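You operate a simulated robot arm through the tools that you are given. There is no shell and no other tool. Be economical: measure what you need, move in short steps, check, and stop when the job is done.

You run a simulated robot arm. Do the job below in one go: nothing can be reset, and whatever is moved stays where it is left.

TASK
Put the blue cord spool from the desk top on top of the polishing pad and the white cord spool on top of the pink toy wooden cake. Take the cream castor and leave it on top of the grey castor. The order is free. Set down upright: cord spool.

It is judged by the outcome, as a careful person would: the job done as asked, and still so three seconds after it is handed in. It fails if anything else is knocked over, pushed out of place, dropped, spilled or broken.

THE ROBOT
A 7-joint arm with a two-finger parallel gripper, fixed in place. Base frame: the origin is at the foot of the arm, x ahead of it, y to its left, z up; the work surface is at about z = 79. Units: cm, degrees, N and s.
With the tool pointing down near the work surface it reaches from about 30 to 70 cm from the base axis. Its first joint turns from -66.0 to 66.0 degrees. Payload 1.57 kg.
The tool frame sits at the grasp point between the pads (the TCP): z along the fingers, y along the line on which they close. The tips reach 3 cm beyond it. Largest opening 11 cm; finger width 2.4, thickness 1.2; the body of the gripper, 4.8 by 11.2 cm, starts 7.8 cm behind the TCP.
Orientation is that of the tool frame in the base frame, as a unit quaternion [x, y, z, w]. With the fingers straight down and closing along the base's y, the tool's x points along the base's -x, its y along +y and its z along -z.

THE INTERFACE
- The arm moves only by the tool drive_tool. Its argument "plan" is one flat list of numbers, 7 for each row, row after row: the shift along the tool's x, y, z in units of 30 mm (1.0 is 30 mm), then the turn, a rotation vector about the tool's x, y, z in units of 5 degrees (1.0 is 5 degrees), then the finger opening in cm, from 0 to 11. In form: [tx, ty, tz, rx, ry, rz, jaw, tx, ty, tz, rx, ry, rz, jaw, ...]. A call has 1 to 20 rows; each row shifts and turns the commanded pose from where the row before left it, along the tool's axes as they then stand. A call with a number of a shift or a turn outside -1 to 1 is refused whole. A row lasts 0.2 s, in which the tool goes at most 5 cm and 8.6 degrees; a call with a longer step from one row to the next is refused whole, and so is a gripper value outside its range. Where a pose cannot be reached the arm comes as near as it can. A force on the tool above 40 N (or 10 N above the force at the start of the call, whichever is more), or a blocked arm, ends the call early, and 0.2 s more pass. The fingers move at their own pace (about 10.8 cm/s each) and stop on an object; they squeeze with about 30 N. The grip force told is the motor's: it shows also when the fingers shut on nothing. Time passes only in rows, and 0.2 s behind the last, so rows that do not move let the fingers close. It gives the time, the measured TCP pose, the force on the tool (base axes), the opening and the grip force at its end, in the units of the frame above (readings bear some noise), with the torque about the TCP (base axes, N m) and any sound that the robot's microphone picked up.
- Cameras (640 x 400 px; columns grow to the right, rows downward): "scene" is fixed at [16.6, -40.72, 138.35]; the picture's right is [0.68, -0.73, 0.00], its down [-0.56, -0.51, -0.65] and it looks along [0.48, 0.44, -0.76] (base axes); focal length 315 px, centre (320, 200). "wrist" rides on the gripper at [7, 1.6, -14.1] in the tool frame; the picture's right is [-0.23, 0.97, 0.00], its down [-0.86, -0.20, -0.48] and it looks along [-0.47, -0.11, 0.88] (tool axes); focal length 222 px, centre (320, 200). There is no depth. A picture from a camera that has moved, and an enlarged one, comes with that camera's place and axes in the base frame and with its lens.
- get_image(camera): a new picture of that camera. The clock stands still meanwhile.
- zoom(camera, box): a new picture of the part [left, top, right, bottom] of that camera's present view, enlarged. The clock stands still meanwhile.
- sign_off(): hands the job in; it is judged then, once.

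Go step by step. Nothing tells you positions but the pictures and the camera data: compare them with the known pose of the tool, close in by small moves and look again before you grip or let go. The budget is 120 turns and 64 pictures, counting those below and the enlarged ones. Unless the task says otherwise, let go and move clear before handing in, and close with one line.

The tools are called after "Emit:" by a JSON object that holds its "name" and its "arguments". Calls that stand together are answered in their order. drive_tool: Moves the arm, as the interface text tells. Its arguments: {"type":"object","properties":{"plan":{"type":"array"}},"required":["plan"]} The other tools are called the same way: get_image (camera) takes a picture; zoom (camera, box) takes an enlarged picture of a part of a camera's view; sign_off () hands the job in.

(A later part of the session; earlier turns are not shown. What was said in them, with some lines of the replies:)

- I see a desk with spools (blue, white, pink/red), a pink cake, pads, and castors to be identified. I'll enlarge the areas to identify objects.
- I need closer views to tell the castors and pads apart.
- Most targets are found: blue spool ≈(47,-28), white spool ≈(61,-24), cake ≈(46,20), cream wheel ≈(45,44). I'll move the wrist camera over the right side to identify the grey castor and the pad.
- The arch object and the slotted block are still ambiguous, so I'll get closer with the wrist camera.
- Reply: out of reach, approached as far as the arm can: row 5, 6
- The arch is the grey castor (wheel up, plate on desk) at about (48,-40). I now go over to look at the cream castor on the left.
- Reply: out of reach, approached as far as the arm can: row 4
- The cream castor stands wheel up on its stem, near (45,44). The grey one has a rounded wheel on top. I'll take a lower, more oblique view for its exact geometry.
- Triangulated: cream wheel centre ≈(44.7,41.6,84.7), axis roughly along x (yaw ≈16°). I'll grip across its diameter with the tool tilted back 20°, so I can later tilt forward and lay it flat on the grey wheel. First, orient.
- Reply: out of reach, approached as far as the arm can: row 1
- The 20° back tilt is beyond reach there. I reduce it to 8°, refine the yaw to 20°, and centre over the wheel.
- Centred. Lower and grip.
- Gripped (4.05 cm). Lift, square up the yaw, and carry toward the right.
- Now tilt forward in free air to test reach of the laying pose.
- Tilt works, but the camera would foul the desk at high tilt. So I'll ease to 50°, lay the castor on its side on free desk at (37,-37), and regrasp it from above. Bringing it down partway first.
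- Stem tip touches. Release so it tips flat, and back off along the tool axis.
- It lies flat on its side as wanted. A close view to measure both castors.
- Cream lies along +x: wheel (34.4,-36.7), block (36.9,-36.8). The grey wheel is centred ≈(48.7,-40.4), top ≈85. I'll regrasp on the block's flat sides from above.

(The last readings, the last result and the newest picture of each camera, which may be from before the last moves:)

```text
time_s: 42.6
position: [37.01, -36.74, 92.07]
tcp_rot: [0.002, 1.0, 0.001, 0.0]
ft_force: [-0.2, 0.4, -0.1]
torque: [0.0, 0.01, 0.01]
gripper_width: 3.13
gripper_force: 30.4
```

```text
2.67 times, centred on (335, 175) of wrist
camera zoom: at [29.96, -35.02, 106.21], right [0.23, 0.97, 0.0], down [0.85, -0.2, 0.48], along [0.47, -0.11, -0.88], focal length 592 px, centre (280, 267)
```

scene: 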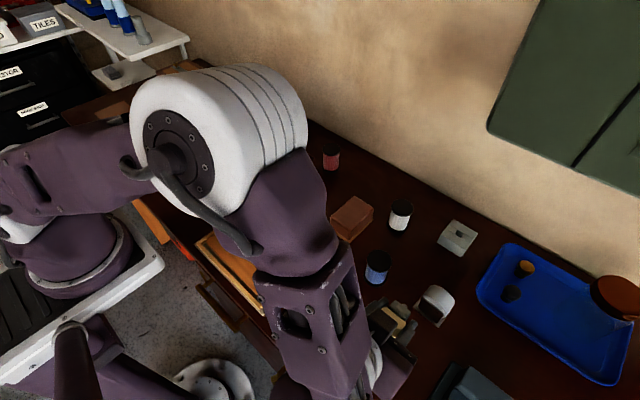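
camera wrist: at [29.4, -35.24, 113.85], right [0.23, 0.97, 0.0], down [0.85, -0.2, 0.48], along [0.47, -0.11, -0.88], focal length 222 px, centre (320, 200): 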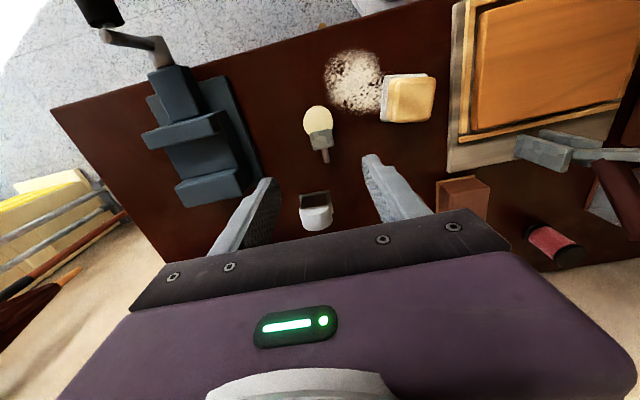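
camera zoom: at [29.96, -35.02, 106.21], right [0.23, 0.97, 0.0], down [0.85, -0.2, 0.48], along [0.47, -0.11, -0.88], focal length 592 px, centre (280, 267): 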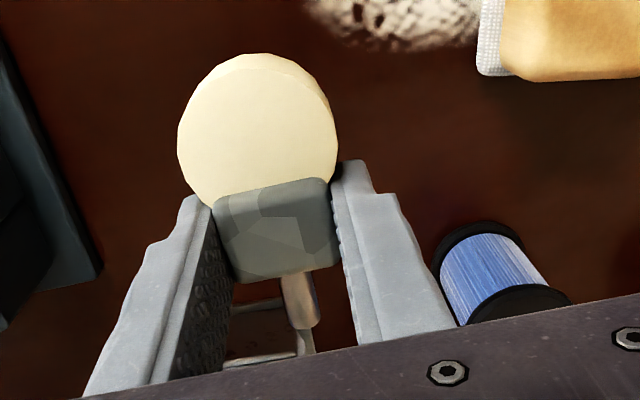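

Held securely. Carry over the grey castor.

Emit:
{"name": "drive_tool", "arguments": {"plan": [0, -0.25, -0.6, 0, 0, 0, 2, -0.893, -0.25, 0, 0, 0, 0, 2, -0.893, -0.25, 0, 0, 0, 0, 2, -0.893, -0.25, 0, 0, 0, 0, 2, -0.893, -0.25, 0, 0, 0, 0, 2, -0.893, 0, 0, 0, 0, 0, 2, 0, 0, 0.7, 0, 0, 0, 2, 0, 0, 0.4, 0, 0, 0, 2]}}

Emit:
{"name": "zoom", "arguments": {"camera": "scene", "box": [390, 250, 490, 330]}}

```text
time_s: 44.4
position: [50.27, -40.58, 90.66]
tcp_rot: [0.002, 1.0, 0.002, -0.001]
ft_force: [0.1, -0.5, -0.3]
torque: [-0.01, 0.02, 0.03]
gripper_width: 3.12
gripper_force: 29.8
```

```text
5.00 times, centred on (440, 290) of scene
camera zoom: at [16.6, -40.72, 138.35], right [0.68, -0.73, 0.0], down [-0.56, -0.51, -0.65], along [0.48, 0.44, -0.76], focal length 1574 px, centre (-280, -250)
```

zoom: 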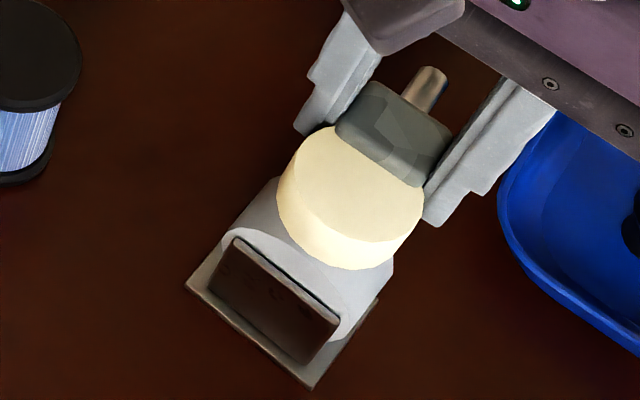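

Well placed. Lower gently to contact.

Emit:
{"name": "drive_tool", "arguments": {"plan": [0, 0, 0.17, 0, 0, 0, 2, 0, 0, 0.17, 0, 0, 0, 2, 0, 0, 0.1, 0, 0, 0, 2]}}

Emit:
{"name": "drive_tool", "arguments": {"plan": [0, 0, 0.1, 0, 0, 0, 2, 0, 0, 0, 0, 0, 0, 2]}}

Emit:
{"name": "drive_tool", "arguments": {"plan": [0, 0, 0.1, 0, 0, 0, 2, 0, 0, 0, 0, 0, 0, 2]}}

```text
time_s: 45.2
position: [50.39, -40.61, 89.3]
tcp_rot: [0.001, 1.0, 0.0, 0.0]
ft_force: [-0.9, -0.5, -0.8]
torque: [0.04, 0.04, 0.02]
gripper_width: 3.12
gripper_force: 29.8
```

```text
time_s: 45.8
position: [50.43, -40.5, 88.95]
tcp_rot: [0.002, 1.0, 0.0, 0.0]
ft_force: [-0.5, 0.4, -0.4]
torque: [0.05, 0.01, 0.02]
gripper_width: 3.12
gripper_force: 29.9
```

```text
time_s: 46.4
position: [50.4, -40.53, 88.64]
tcp_rot: [0.002, 1.0, 0.001, 0.0]
ft_force: [-0.8, 0.0, -0.6]
torque: [0.03, 0.03, 0.0]
gripper_width: 3.13
gripper_force: 29.8
```

Emit:
{"name": "drive_tool", "arguments": {"plan": [0, 0, 0.08, 0, 0, 0, 2, 0, 0, 0, 0, 0, 0, 2]}}

Emit:
{"name": "drive_tool", "arguments": {"plan": [0, 0, 0.08, 0, 0, 0, 2, 0, 0, 0, 0, 0, 0, 2]}}

Emit:
{"name": "drive_tool", "arguments": {"plan": [0, 0, 0.06, 0, 0, 0, 2, 0, 0, 0, 0, 0, 0, 2]}}

```text
time_s: 47.0
position: [50.44, -40.53, 88.47]
tcp_rot: [0.001, 1.0, 0.0, 0.001]
ft_force: [-0.2, 2.4, 13.3]
torque: [0.13, 0.16, -0.03]
gripper_width: 3.12
gripper_force: 30.0
```

```text
time_s: 47.6
position: [50.43, -40.58, 88.28]
tcp_rot: [0.002, 1.0, 0.0, 0.001]
ft_force: [3.1, 2.6, 24.0]
torque: [0.12, 0.03, -0.04]
gripper_width: 3.15
gripper_force: 29.8
```

```text
time_s: 48.2
position: [50.41, -40.61, 88.13]
tcp_rot: [0.002, 1.0, 0.0, 0.002]
ft_force: [6.3, -0.2, 27.9]
torque: [0.05, -0.03, 0.01]
gripper_width: 3.13
gripper_force: 30.0
```

Contact found at TCP z≈88.5. I back up slightly, nudge +0.15 in y, and check the resting force.

Emit:
{"name": "drive_tool", "arguments": {"plan": [0, 0, -0.2, 0, 0, 0, 2, 0, 0.05, 0, 0, 0, 0, 2, 0, 0, 0, 0, 0, 0, 2]}}

Emit:
{"name": "zoom", "arguments": {"camera": "scene", "box": [390, 250, 490, 330]}}

```text
time_s: 49.0
position: [50.29, -40.38, 88.58]
tcp_rot: [0.002, 1.0, 0.0, -0.001]
ft_force: [0.3, 0.4, -0.5]
torque: [0.05, 0.01, 0.02]
gripper_width: 3.13
gripper_force: 29.7
```

```text
5.00 times, centred on (440, 290) of scene
camera zoom: at [16.6, -40.72, 138.35], right [0.68, -0.73, 0.0], down [-0.56, -0.51, -0.65], along [0.48, 0.44, -0.76], focal length 1574 px, centre (-280, -250)
```

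zoom: 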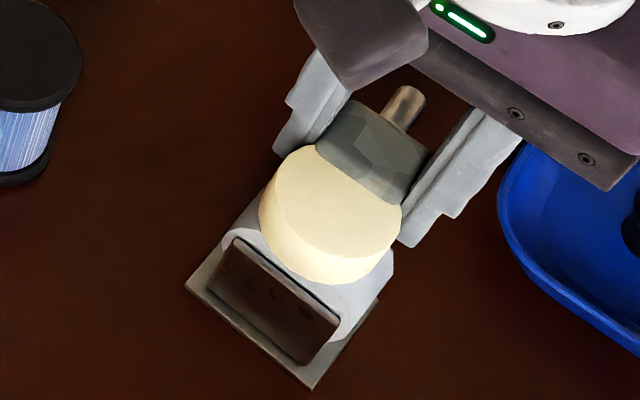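

Emit:
{"name": "drive_tool", "arguments": {"plan": [0, 0, 0.035, 0, 0, 0, 2, 0, 0, 0, 0, 0, 0, 2.6, 0, 0, 0, 0, 0, 0, 3.0, 0, 0, 0, 0, 0, 0, 3.2, 0, 0, 0, 0, 0, 0, 3.4, 0, 0, 0, 0, 0, 0, 3.6, 0, 0, 0, 0, 0, 0, 3.8, 0, 0, 0, 0, 0, 0, 3.8]}}

Emit:
{"name": "zoom", "arguments": {"camera": "scene", "box": [390, 250, 490, 330]}}

```text
time_s: 50.8
position: [50.33, -40.34, 88.44]
tcp_rot: [0.002, 1.0, 0.001, 0.0]
ft_force: [0.1, -0.9, 0.7]
torque: [0.01, 0.01, -0.01]
gripper_width: 3.81
gripper_force: 0.0
```

```text
5.00 times, centred on (440, 290) of scene
camera zoom: at [16.6, -40.72, 138.35], right [0.68, -0.73, 0.0], down [-0.56, -0.51, -0.65], along [0.48, 0.44, -0.76], focal length 1574 px, centre (-280, -250)
```

zoom: 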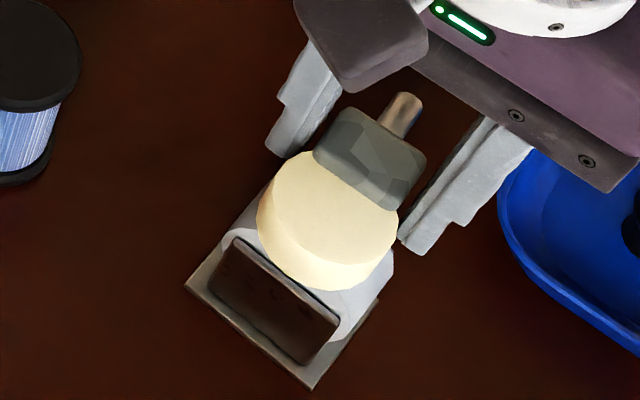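

It rests by itself between the open fingers. Open wider and rise straight up, waiting a bit, then look.

Emit:
{"name": "drive_tool", "arguments": {"plan": [0, 0, 0, 0, 0, 0, 4.5, 0, 0, 0, 0, 0, 0, 5.5, 0, 0, 0, 0, 0, 0, 6.5, 0, 0, -0.3, 0, 0, 0, 6.5, 0, 0, -0.6, 0, 0, 0, 6.5, 0, 0, -0.9, 0, 0, 0, 6.5, 0, 0, -0.9, 0, 0, 0, 6.5, 0, 0, -0.9, 0, 0, 0, 6.5, 0.7, 0.3, -0.7, 0, 0, 0, 6.5, 0.9, 0.6, 0, 0, 0, 0, 6.5, 0.9, 0.6, 0, 0, 0, 0, 6.5]}}

Emit:
{"name": "get_image", "arguments": {"camera": "wrist"}}

Emit:
{"name": "get_image", "arguments": {"camera": "scene"}}

```text
time_s: 53.2
position: [42.75, -35.86, 101.32]
tcp_rot: [0.002, 1.0, 0.0, 0.0]
ft_force: [-0.5, -0.7, 0.3]
torque: [-0.02, -0.04, -0.02]
gripper_width: 6.49
gripper_force: 0.1
```

```text
19 pictures are left
camera wrist: at [35.79, -34.13, 115.45], right [0.23, 0.97, 0.0], down [0.85, -0.2, 0.48], along [0.47, -0.11, -0.88], focal length 222 px, centre (320, 200)
```

wrist: 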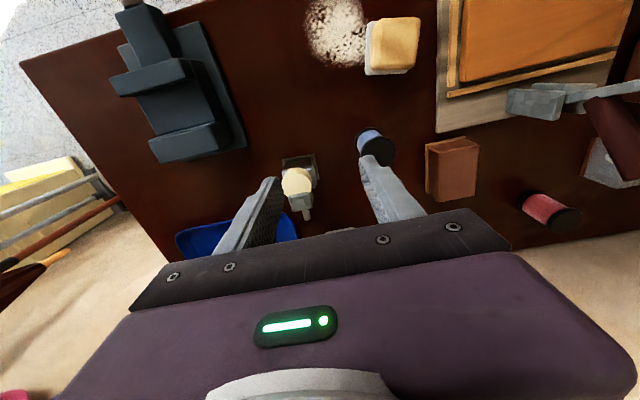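

```text
18 pictures are left
```

scene: 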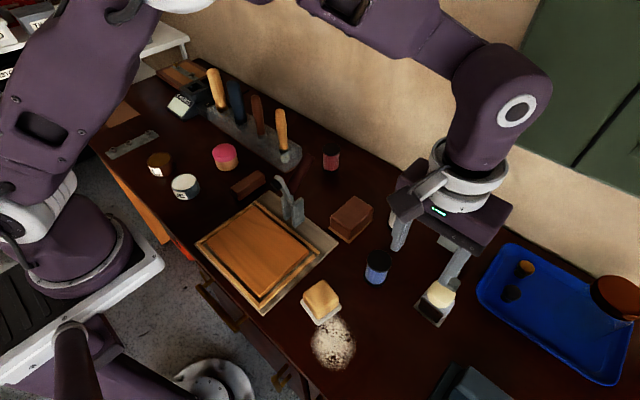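

The cream castor rests on the grey one. Now the blue spool, ≈(46.0,-28.8), about 7.3 tall. Move over it and check.

Emit:
{"name": "drive_tool", "arguments": {"plan": [-0.361, 0.784, 0.3, 0, 0, 0, 8, -0.361, 0.784, 0.3, 0, 0, 0, 8, -0.361, 0.784, 0.3, 0, 0, 0, 8]}}

Emit:
{"name": "zoom", "arguments": {"camera": "wrist", "box": [210, 40, 450, 250]}}

```text
time_s: 54.0
position: [46.11, -28.83, 98.67]
tcp_rot: [0.002, 1.0, 0.0, 0.001]
ft_force: [0.2, 0.1, 0.9]
torque: [-0.01, -0.02, -0.03]
gripper_width: 7.98
gripper_force: 0.1
```

```text
1.90 times, centred on (330, 145) of wrist
camera zoom: at [39.15, -27.1, 112.8], right [0.23, 0.97, 0.0], down [0.85, -0.2, 0.48], along [0.47, -0.11, -0.88], focal length 423 px, centre (301, 305)
```

zoom: 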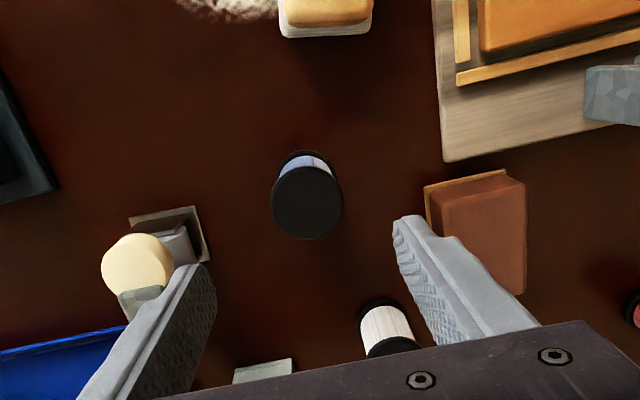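

Emit:
{"name": "drive_tool", "arguments": {"plan": [-0.03, 0.1, 0.96, 0, 0, 0, 8, 0, 0, 0.96, 0, 0, 0, 8, 0, 0, 0.96, 0, 0, 0, 8, 0, 0, 0.96, 0, 0, 0, 8, 0, 0, 0.96, 0, 0, 0, 8, 0, 0, 0.55, 0, 0, 0, 8, 0, 0, 0, 0, 0, 0, 8]}}

Emit:
{"name": "zoom", "arguments": {"camera": "wrist", "box": [230, 100, 440, 250]}}

```text
time_s: 55.6
position: [46.28, -28.48, 82.72]
tcp_rot: [0.002, 1.0, 0.0, 0.001]
ft_force: [-0.1, -0.1, 0.3]
torque: [0.0, 0.01, 0.01]
gripper_width: 7.99
gripper_force: 0.1
```

```text
2.67 times, centred on (335, 175) of wrist
camera zoom: at [39.21, -26.75, 96.76], right [0.23, 0.97, 0.0], down [0.85, -0.2, 0.48], along [0.47, -0.11, -0.88], focal length 592 px, centre (280, 267)
```

zoom: 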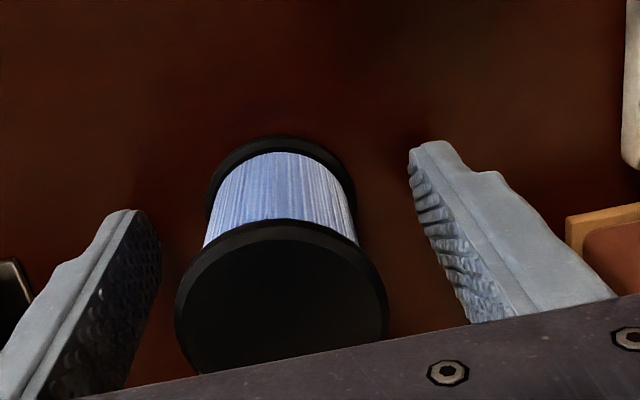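

Emit:
{"name": "drive_tool", "arguments": {"plan": [0, 0, 0.08, 0, 0, 0, 7, 0, 0, 0, 0, 0, 0, 6, 0, 0, 0, 0, 0, 0, 5, 0, 0, 0, 0, 0, 0, 4, 0, 0, 0, 0, 0, 0, 3.2, 0, 0, 0, 0, 0, 0, 3.2]}}

Emit:
{"name": "drive_tool", "arguments": {"plan": [0, 0, -0.4, 0, 0, 0, 3.2, 0, 0, -0.9, 0, 0, 0, 3.2, 0, 0, -0.9, 0, 0, 0, 3.2, 0.7, 0.25, -0.3, 0, 0, 0, 3.2, 0.8, 0.25, 0, 0, 0, 0, 3.2, 0.8, 0.25, 0, 0, 0, 0, 3.2, 0.8, 0.25, 0, 0, 0, 0, 3.2, 0.7, 0.37, 0, 0, 0, 0, 3.2, 0, 0, 0, 0, 0, 0, 3.2]}}

Emit:
{"name": "zoom", "arguments": {"camera": "scene", "box": [270, 230, 390, 330]}}

```text
time_s: 57.0
position: [46.19, -28.48, 82.37]
tcp_rot: [0.002, 1.0, 0.001, 0.001]
ft_force: [0.4, -0.7, 0.2]
torque: [-0.06, -0.02, 0.0]
gripper_width: 4.66
gripper_force: 29.8
```

```text
time_s: 59.0
position: [34.85, -24.37, 89.85]
tcp_rot: [0.002, 1.0, 0.0, 0.001]
ft_force: [0.2, -0.6, -0.9]
torque: [0.0, 0.01, -0.02]
gripper_width: 4.64
gripper_force: 30.9
```

```text
4.00 times, centred on (330, 280) of scene
camera zoom: at [16.6, -40.72, 138.35], right [0.68, -0.73, 0.0], down [-0.56, -0.51, -0.65], along [0.48, 0.44, -0.76], focal length 1259 px, centre (280, -120)
```

zoom: 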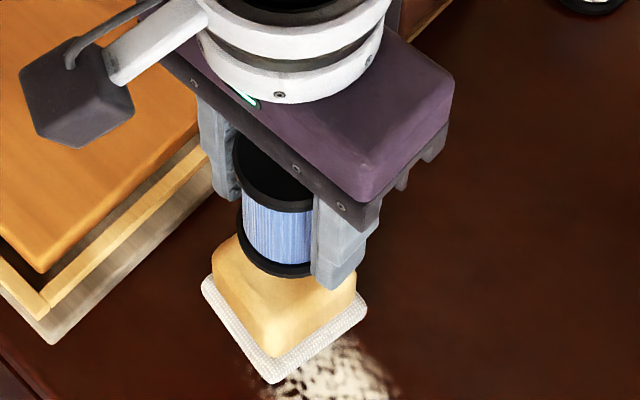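

Aligned over the pad (centre ≈(34.6,-24.4)). Lower to contact in steps.

Emit:
{"name": "drive_tool", "arguments": {"plan": [0.06, 0, 0.5, 0, 0, 0, 3.2, 0, 0, 0.4, 0, 0, 0, 3.2, 0, 0, 0, 0, 0, 0, 3.2]}}

Emit:
{"name": "drive_tool", "arguments": {"plan": [0, 0, 0.1, 0, 0, 0, 3.2, 0, 0, 0, 0, 0, 0, 3.2]}}

Emit:
{"name": "drive_tool", "arguments": {"plan": [0, 0, 0.1, 0, 0, 0, 3.2, 0, 0, 0, 0, 0, 0, 3.2]}}

```text
time_s: 59.7
position: [34.65, -24.4, 87.5]
tcp_rot: [0.002, 1.0, -0.001, 0.0]
ft_force: [-2.5, 3.7, 16.9]
torque: [0.24, 0.03, -0.01]
gripper_width: 4.62
gripper_force: 30.3
stopped in row 3: the force on the tool passed its limit at 51 N (the readings are from after the stop); the commanded pose is now the measured one
```

```text
time_s: 60.0
position: [34.73, -24.54, 87.54]
tcp_rot: [0.002, 1.0, -0.001, 0.002]
ft_force: [-4.1, 3.7, 19.4]
torque: [0.22, 0.06, 0.01]
gripper_width: 4.64
gripper_force: 30.2
stopped in row 1: the force on the tool passed its limit at 54 N (the readings are from after the stop); the commanded pose is now the measured one
```

```text
time_s: 60.3
position: [34.58, -24.37, 87.44]
tcp_rot: [0.002, 1.0, -0.002, 0.002]
ft_force: [-4.0, 3.9, 18.8]
torque: [0.27, 0.11, -0.02]
gripper_width: 4.62
gripper_force: 30.0
stopped in row 1: the force on the tool passed its limit at 51 N (the readings are from after the stop); the commanded pose is now the measured one
```

Pad top is higher than I estimated. Relieve the pressure and look.

Emit:
{"name": "drive_tool", "arguments": {"plan": [0, 0, -0.08, 0, 0, 0, 3.2, 0, 0, 0, 0, 0, 0, 3.2]}}

Emit:
{"name": "zoom", "arguments": {"camera": "scene", "box": [280, 250, 380, 330]}}

```text
time_s: 60.9
position: [34.66, -24.57, 87.61]
tcp_rot: [0.002, 1.0, -0.002, 0.002]
ft_force: [0.3, 0.1, -0.3]
torque: [0.0, 0.01, -0.01]
gripper_width: 4.59
gripper_force: 30.1
```

```text
5.00 times, centred on (330, 290) of scene
camera zoom: at [16.6, -40.72, 138.35], right [0.68, -0.73, 0.0], down [-0.56, -0.51, -0.65], along [0.48, 0.44, -0.76], focal length 1574 px, centre (270, -250)
```

zoom: 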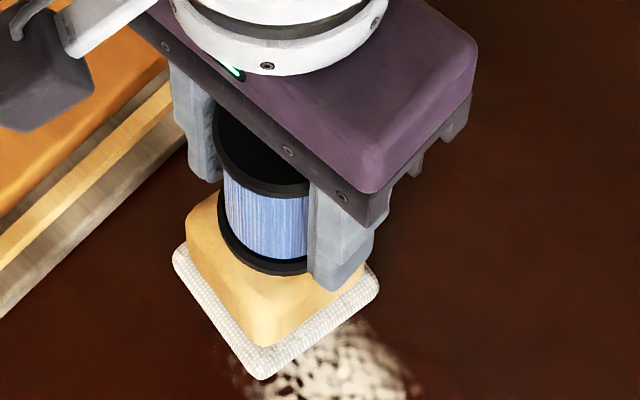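

Centred on the pad, nothing shifted. Ease down 1 mm and release slowly.

Emit:
{"name": "drive_tool", "arguments": {"plan": [0, 0, 0.03, 0, 0, 0, 3.2, 0, 0, 0, 0, 0, 0, 3.8, 0, 0, 0, 0, 0, 0, 4.4, 0, 0, 0, 0, 0, 0, 4.8, 0, 0, 0, 0, 0, 0, 5.2, 0, 0, 0, 0, 0, 0, 6, 0, 0, 0, 0, 0, 0, 7, 0, 0, -0.3, 0, 0, 0, 7, 0, 0, -0.8, 0, 0, 0, 7, 0, 0, -0.95, 0, 0, 0, 7, 0, 0, -0.95, 0, 0, 0, 7, 0, 0, -0.95, 0, 0, 0, 7]}}

Emit:
{"name": "zoom", "arguments": {"camera": "scene", "box": [280, 230, 480, 350]}}

```text
time_s: 63.5
position: [34.78, -24.48, 99.35]
tcp_rot: [0.002, 1.0, -0.001, 0.002]
ft_force: [-0.4, 0.7, -0.1]
torque: [-0.01, 0.0, 0.0]
gripper_width: 7.0
gripper_force: 0.1
```

```text
3.20 times, centred on (380, 290) of scene
camera zoom: at [16.6, -40.72, 138.35], right [0.68, -0.73, 0.0], down [-0.56, -0.51, -0.65], along [0.48, 0.44, -0.76], focal length 1007 px, centre (128, -88)
```

zoom: 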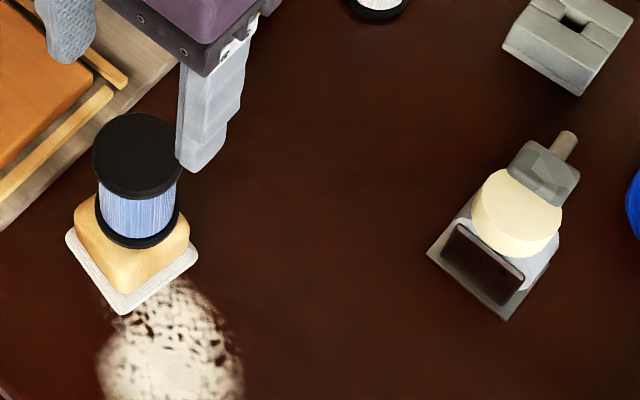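

Blue spool is upright on the pad; castors are stable. Next the white spool, ≈(59.9,-24.9).

Emit:
{"name": "drive_tool", "arguments": {"plan": [-0.9, 0, -0.2, 0, 0, 0, 8, -0.95, 0, 0, 0, 0, 0, 8, -0.95, 0, 0, 0, 0, 0, 8, -0.95, 0, 0, 0, 0, 0, 8, -0.95, 0, 0, 0, 0, 0, 8, -0.95, 0, 0, 0, 0, 0, 8, -0.95, 0, 0, 0, 0, 0, 8, -0.95, 0, 0, 0, 0, 0, 8]}}

Emit:
{"name": "zoom", "arguments": {"camera": "wrist", "box": [210, 60, 450, 250]}}

```text
time_s: 65.3
position: [57.32, -24.43, 100.01]
tcp_rot: [0.002, 1.0, -0.002, 0.002]
ft_force: [0.1, -0.6, 0.4]
torque: [0.02, 0.02, 0.01]
gripper_width: 8.01
gripper_force: 0.0
```

```text
2.11 times, centred on (330, 155) of wrist
camera zoom: at [50.28, -22.73, 114.13], right [0.23, 0.97, 0.0], down [0.85, -0.2, 0.48], along [0.47, -0.11, -0.88], focal length 468 px, centre (299, 295)
```

zoom: 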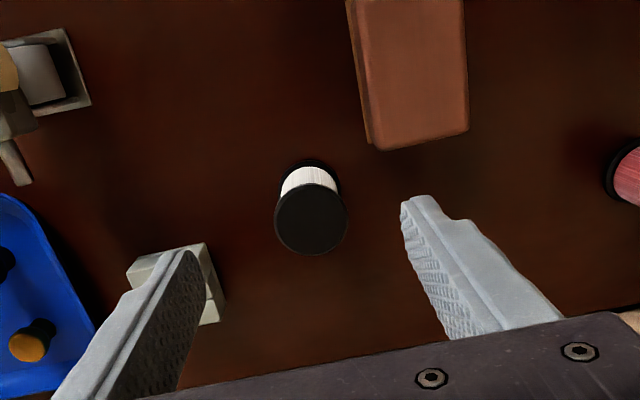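

Emit:
{"name": "drive_tool", "arguments": {"plan": [-0.9, 0, 0.3, 0, 0, 0, 8, 0, 0, 0.96, 0, 0, 0, 8, 0, 0, 0.96, 0, 0, 0, 8, 0, 0, 0.96, 0, 0, 0, 8, 0, 0, 0.96, 0, 0, 0, 8, 0, 0, 0.96, 0, 0, 0, 8, 0, 0, 0.73, 0, 0, 0, 8, 0, 0, 0, 0, 0, 0, 8]}}

Emit:
{"name": "zoom", "arguments": {"camera": "wrist", "box": [230, 100, 440, 250]}}

```text
time_s: 67.1
position: [60.11, -24.64, 82.53]
tcp_rot: [0.001, 1.0, -0.002, 0.001]
ft_force: [0.2, -0.4, 0.4]
torque: [0.0, 0.02, 0.0]
gripper_width: 8.0
gripper_force: 0.0
```

```text
2.67 times, centred on (335, 175) of wrist
camera zoom: at [53.05, -22.79, 96.66], right [0.23, 0.97, 0.0], down [0.85, -0.2, 0.48], along [0.47, -0.11, -0.88], focal length 592 px, centre (280, 267)
```

zoom: 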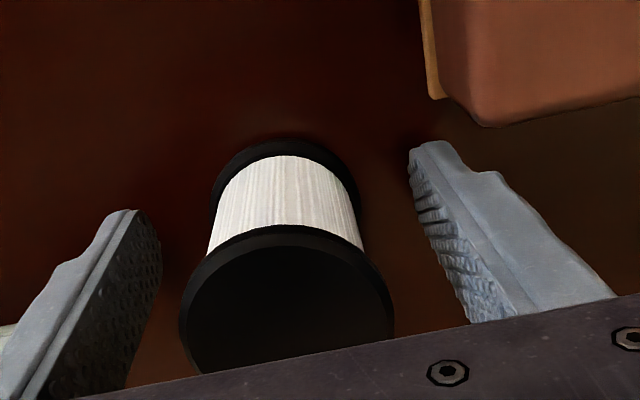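

Emit:
{"name": "drive_tool", "arguments": {"plan": [0, 0, 0.03, 0, 0, 0, 7, 0, 0, 0, 0, 0, 0, 6, 0, 0, 0, 0, 0, 0, 5, 0, 0, 0, 0, 0, 0, 4, 0, 0, 0, 0, 0, 0, 3.2, 0, 0, 0, 0, 0, 0, 3.2, 0, 0, -0.4, 0, 0, 0, 3.2, 0, 0, -0.9, 0, 0, 0, 3.2, 0, 0, -0.95, 0, 0, 0, 3.2, 0, 0, -0.95, 0, 0, 0, 3.2, 0.7, 0, -0.95, 0, 0, 0, 3.2, 0.9, 0, -0.95, 0, 0, 0, 3.2, 0.9, 0, -0.95, 0, 0, 0, 3.2, 0.9, 0, -0.95, 0, 0, 0, 3.2, 0.9, 0, -0.5, 0, 0, 0, 3.2, 0.5, 0.4, 0, 0, 0, 0, 3.2]}}

Emit:
{"name": "drive_tool", "arguments": {"plan": [0, 0.97, 0, 0, 0, 0, 3.2, 0, 0.97, 0, 0, 0, 0, 3.2, 0, 0.97, 0, 0, 0, 0, 3.2, 0, 0.97, 0, 0, 0, 0, 3.2, 0, 0.97, 0, 0, 0, 0, 3.2, 0, 0.97, 0, 0, 0, 0, 3.2, 0, 0.97, 0, 0, 0, 0, 3.2, 0, 0.97, 0, 0, 0, 0, 3.2, 0, 0.97, 0, 0, 0, 0, 3.2, 0, 0.97, 0, 0, 0, 0, 3.2, 0, 0.97, 0, 0, 0, 0, 3.2, 0, 0.97, 0, 0, 0, 0, 3.2, 0, 0.97, 0, 0, 0, 0, 3.2]}}

Emit:
{"name": "get_image", "arguments": {"camera": "wrist"}}

```text
time_s: 70.5
position: [45.53, -23.22, 104.94]
tcp_rot: [0.001, 1.0, -0.001, 0.002]
ft_force: [0.1, -0.2, -0.3]
torque: [-0.02, 0.0, 0.0]
gripper_width: 4.67
gripper_force: 29.9
```

```text
time_s: 73.3
position: [45.74, 14.68, 104.83]
tcp_rot: [0.003, 1.0, -0.002, 0.001]
ft_force: [-0.1, -0.7, 0.1]
torque: [-0.02, -0.03, -0.01]
gripper_width: 4.62
gripper_force: 30.1
```

```text
10 pictures are left
camera wrist: at [38.65, 16.41, 118.97], right [0.23, 0.97, 0.0], down [0.85, -0.2, 0.48], along [0.47, -0.11, -0.88], focal length 222 px, centre (320, 200)
```

wrist: 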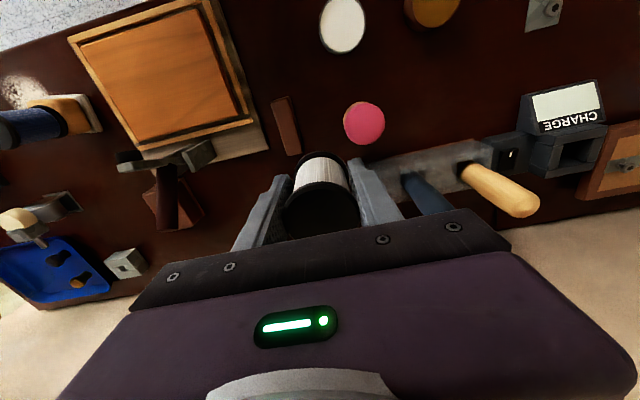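

Cake top ≈(46.2,21.2), z≈83. Move over it and check from the scene camera.

Emit:
{"name": "drive_tool", "arguments": {"plan": [-0.05, 0.72, 0.6, 0, 0, 0, 3.2, -0.05, 0.72, 0.6, 0, 0, 0, 3.2, -0.05, 0.72, 0.6, 0, 0, 0, 3.2, 0, 0, 0.9, 0, 0, 0, 3.2, 0, 0, 0.9, 0, 0, 0, 3.2, 0, 0, 0.6, 0, 0, 0, 3.2, 0, 0, 0, 0, 0, 0, 3.2]}}

Emit:
{"name": "zoom", "arguments": {"camera": "scene", "box": [180, 100, 270, 180]}}

Emit:
{"name": "zoom", "arguments": {"camera": "wrist", "box": [230, 100, 440, 250]}}

```text
time_s: 74.9
position: [46.31, 21.1, 92.03]
tcp_rot: [0.001, 1.0, -0.002, 0.002]
ft_force: [-0.7, 1.2, -1.1]
torque: [0.01, -0.02, 0.0]
gripper_width: 4.62
gripper_force: 29.6
```

```text
5.00 times, centred on (225, 140) of scene
camera zoom: at [16.6, -40.72, 138.35], right [0.68, -0.73, 0.0], down [-0.56, -0.51, -0.65], along [0.48, 0.44, -0.76], focal length 1574 px, centre (795, 500)
```

zoom: 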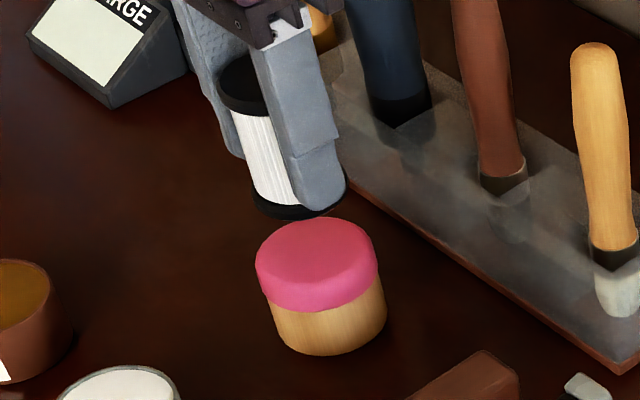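

```text
2.67 times, centred on (335, 175) of wrist
camera zoom: at [39.13, 22.82, 106.27], right [0.23, 0.97, 0.0], down [0.85, -0.2, 0.48], along [0.47, -0.11, -0.88], focal length 592 px, centre (280, 267)
```

zoom: 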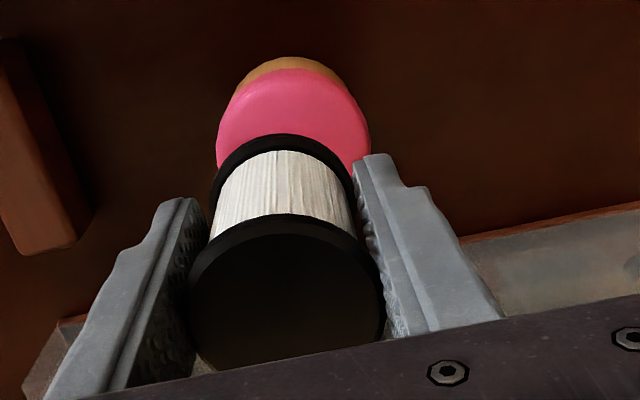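

Emit:
{"name": "drive_tool", "arguments": {"plan": [-0.06, 0.12, 0.5, 0, 0, 0, 3.2, 0, 0, 0.5, 0, 0, 0, 3.2, 0, 0, 0.25, 0, 0, 0, 3.2, 0, 0, 0, 0, 0, 0, 3.2]}}

```text
time_s: 75.9
position: [46.46, 21.46, 88.43]
tcp_rot: [0.002, 1.0, -0.001, 0.003]
ft_force: [0.5, 0.6, 2.3]
torque: [0.12, 0.04, -0.01]
gripper_width: 4.62
gripper_force: 29.5
```

Emit:
{"name": "drive_tool", "arguments": {"plan": [0, 0, 0.03, 0, 0, 0, 3.2, 0, 0, 0, 0, 0, 0, 3.2]}}

Emit:
{"name": "zoom", "arguments": {"camera": "scene", "box": [180, 100, 270, 180]}}

```text
time_s: 76.5
position: [46.52, 21.43, 88.34]
tcp_rot: [0.002, 1.0, -0.002, 0.001]
ft_force: [0.7, 0.4, 2.0]
torque: [0.11, -0.1, -0.02]
gripper_width: 4.62
gripper_force: 29.6
```

```text
5.00 times, centred on (225, 140) of scene
camera zoom: at [16.6, -40.72, 138.35], right [0.68, -0.73, 0.0], down [-0.56, -0.51, -0.65], along [0.48, 0.44, -0.76], focal length 1574 px, centre (795, 500)
```

zoom: 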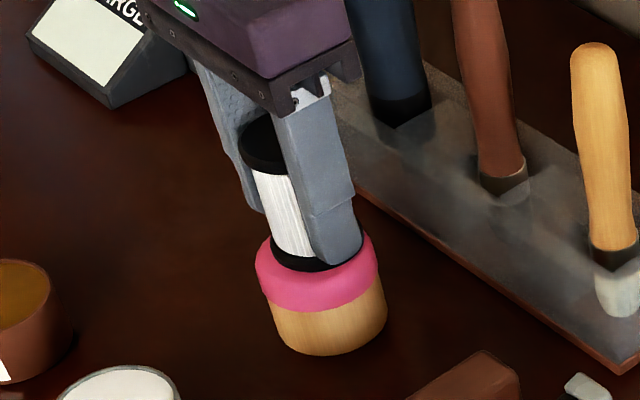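

In contact. One wrist check of the spool base relative to the cake rim before releasing.

Emit:
{"name": "zoom", "arguments": {"camera": "wrist", "box": [230, 100, 440, 250]}}

```text
2.67 times, centred on (335, 175) of wrist
camera zoom: at [39.37, 23.13, 102.49], right [0.23, 0.97, 0.0], down [0.85, -0.2, 0.48], along [0.47, -0.11, -0.88], focal length 592 px, centre (280, 267)
```

zoom: 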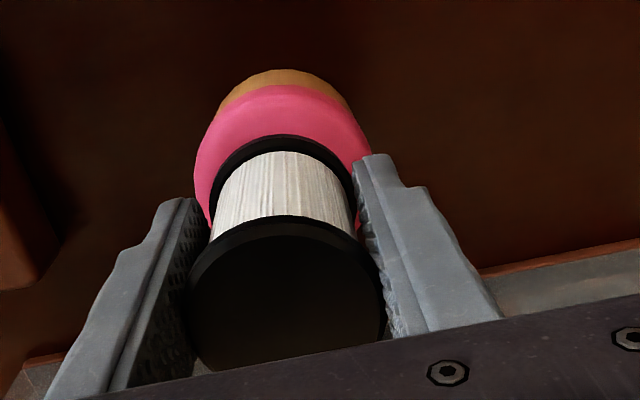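

Spool is ~0.3 cm too far in +x; I correct that, touch down again and release.

Emit:
{"name": "drive_tool", "arguments": {"plan": [0, 0, -0.1, 0, 0, 0, 3.2, 0.1, -0.03, 0, 0, 0, 0, 3.2, 0, 0, 0.07, 0, 0, 0, 3.2, 0, 0, 0, 0, 0, 0, 3.2]}}

Emit:
{"name": "drive_tool", "arguments": {"plan": [0, 0, 0.03, 0, 0, 0, 3.2, 0, 0, 0, 0, 0, 0, 3.2]}}

```text
time_s: 77.5
position: [46.21, 21.21, 88.4]
tcp_rot: [0.001, 1.0, -0.002, 0.002]
ft_force: [0.2, 1.4, 0.0]
torque: [0.01, -0.01, 0.01]
gripper_width: 4.61
gripper_force: 30.3
```

```text
time_s: 78.1
position: [46.25, 21.21, 88.48]
tcp_rot: [0.002, 1.0, -0.002, 0.003]
ft_force: [-1.5, -0.7, 5.4]
torque: [0.01, 0.0, -0.01]
gripper_width: 4.65
gripper_force: 30.4
```

Light contact. Release slowly and rise.

Emit:
{"name": "drive_tool", "arguments": {"plan": [0, 0, 0, 0, 0, 0, 3.8, 0, 0, 0, 0, 0, 0, 4.4, 0, 0, 0, 0, 0, 0, 4.8, 0, 0, 0, 0, 0, 0, 5.2, 0, 0, 0, 0, 0, 0, 6, 0, 0, 0, 0, 0, 0, 7, 0, 0, -0.3, 0, 0, 0, 7, 0, 0, -0.8, 0, 0, 0, 7, 0, 0, -0.95, 0, 0, 0, 7, 0, 0, -0.95, 0, 0, 0, 7, 0, 0, -0.95, 0, 0, 0, 7, 0, 0, -0.95, 0, 0, 0, 7, 0.9, 0, -0.6, 0, 0, 0, 7, 0.9, 0, 0, 0, 0, 0, 7]}}

Emit:
{"name": "get_image", "arguments": {"camera": "scene"}}

Emit:
{"name": "zoom", "arguments": {"camera": "scene", "box": [180, 90, 270, 180]}}

Emit:
{"name": "zoom", "arguments": {"camera": "scene", "box": [290, 200, 490, 350]}}

```text
time_s: 81.1
position: [40.56, 21.4, 104.88]
tcp_rot: [0.002, 1.0, -0.002, 0.001]
ft_force: [-0.7, 0.3, 0.0]
torque: [0.01, -0.01, 0.01]
gripper_width: 7.02
gripper_force: 0.1
```

```text
5 pictures are left
```

scene: 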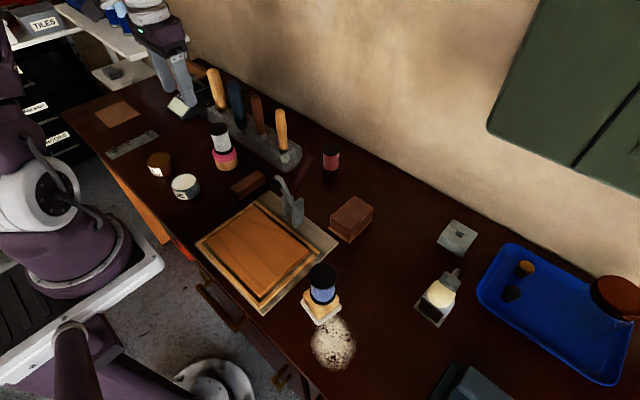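

```text
4.44 times, centred on (225, 135) of scene
camera zoom: at [16.6, -40.72, 138.35], right [0.68, -0.73, 0.0], down [-0.56, -0.51, -0.65], along [0.48, 0.44, -0.76], focal length 1399 px, centre (742, 489)
```

zoom: 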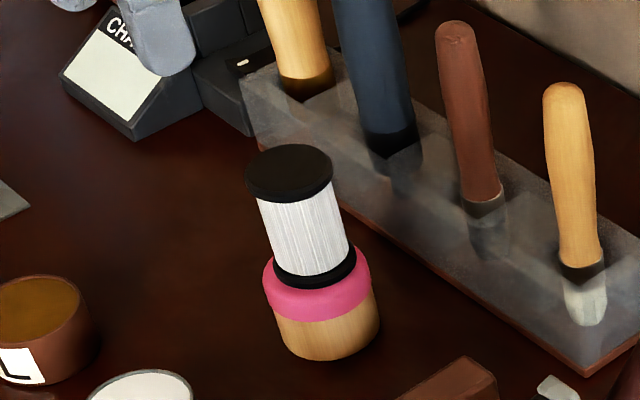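

```text
2.67 times, centred on (390, 275) of scene
camera zoom: at [16.6, -40.72, 138.35], right [0.68, -0.73, 0.0], down [-0.56, -0.51, -0.65], along [0.48, 0.44, -0.76], focal length 839 px, centre (133, 0)
```

zoom: 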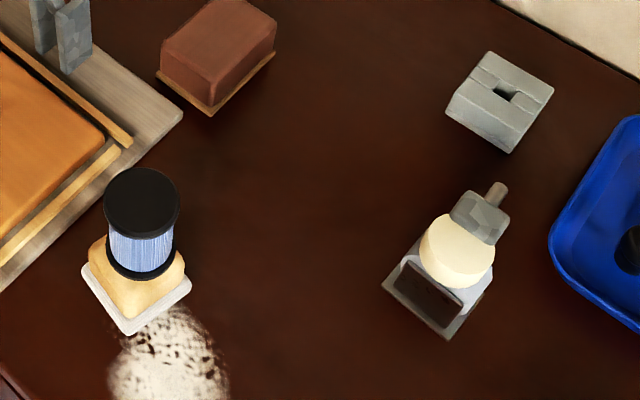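

The pictures show all three placements standing steady, both spools upright, and the gripper clear of everything. Handing in now.

Emit:
{"name": "sign_off", "arguments": {}}

```text
The job is handed in.
```

The job is handed in: the blue spool is upright on the polishing pad, which I took to be the yellow foam block on the white backing. The white spool is upright on the pink cake, and the cream castor lies on its side on top of the grey castor.
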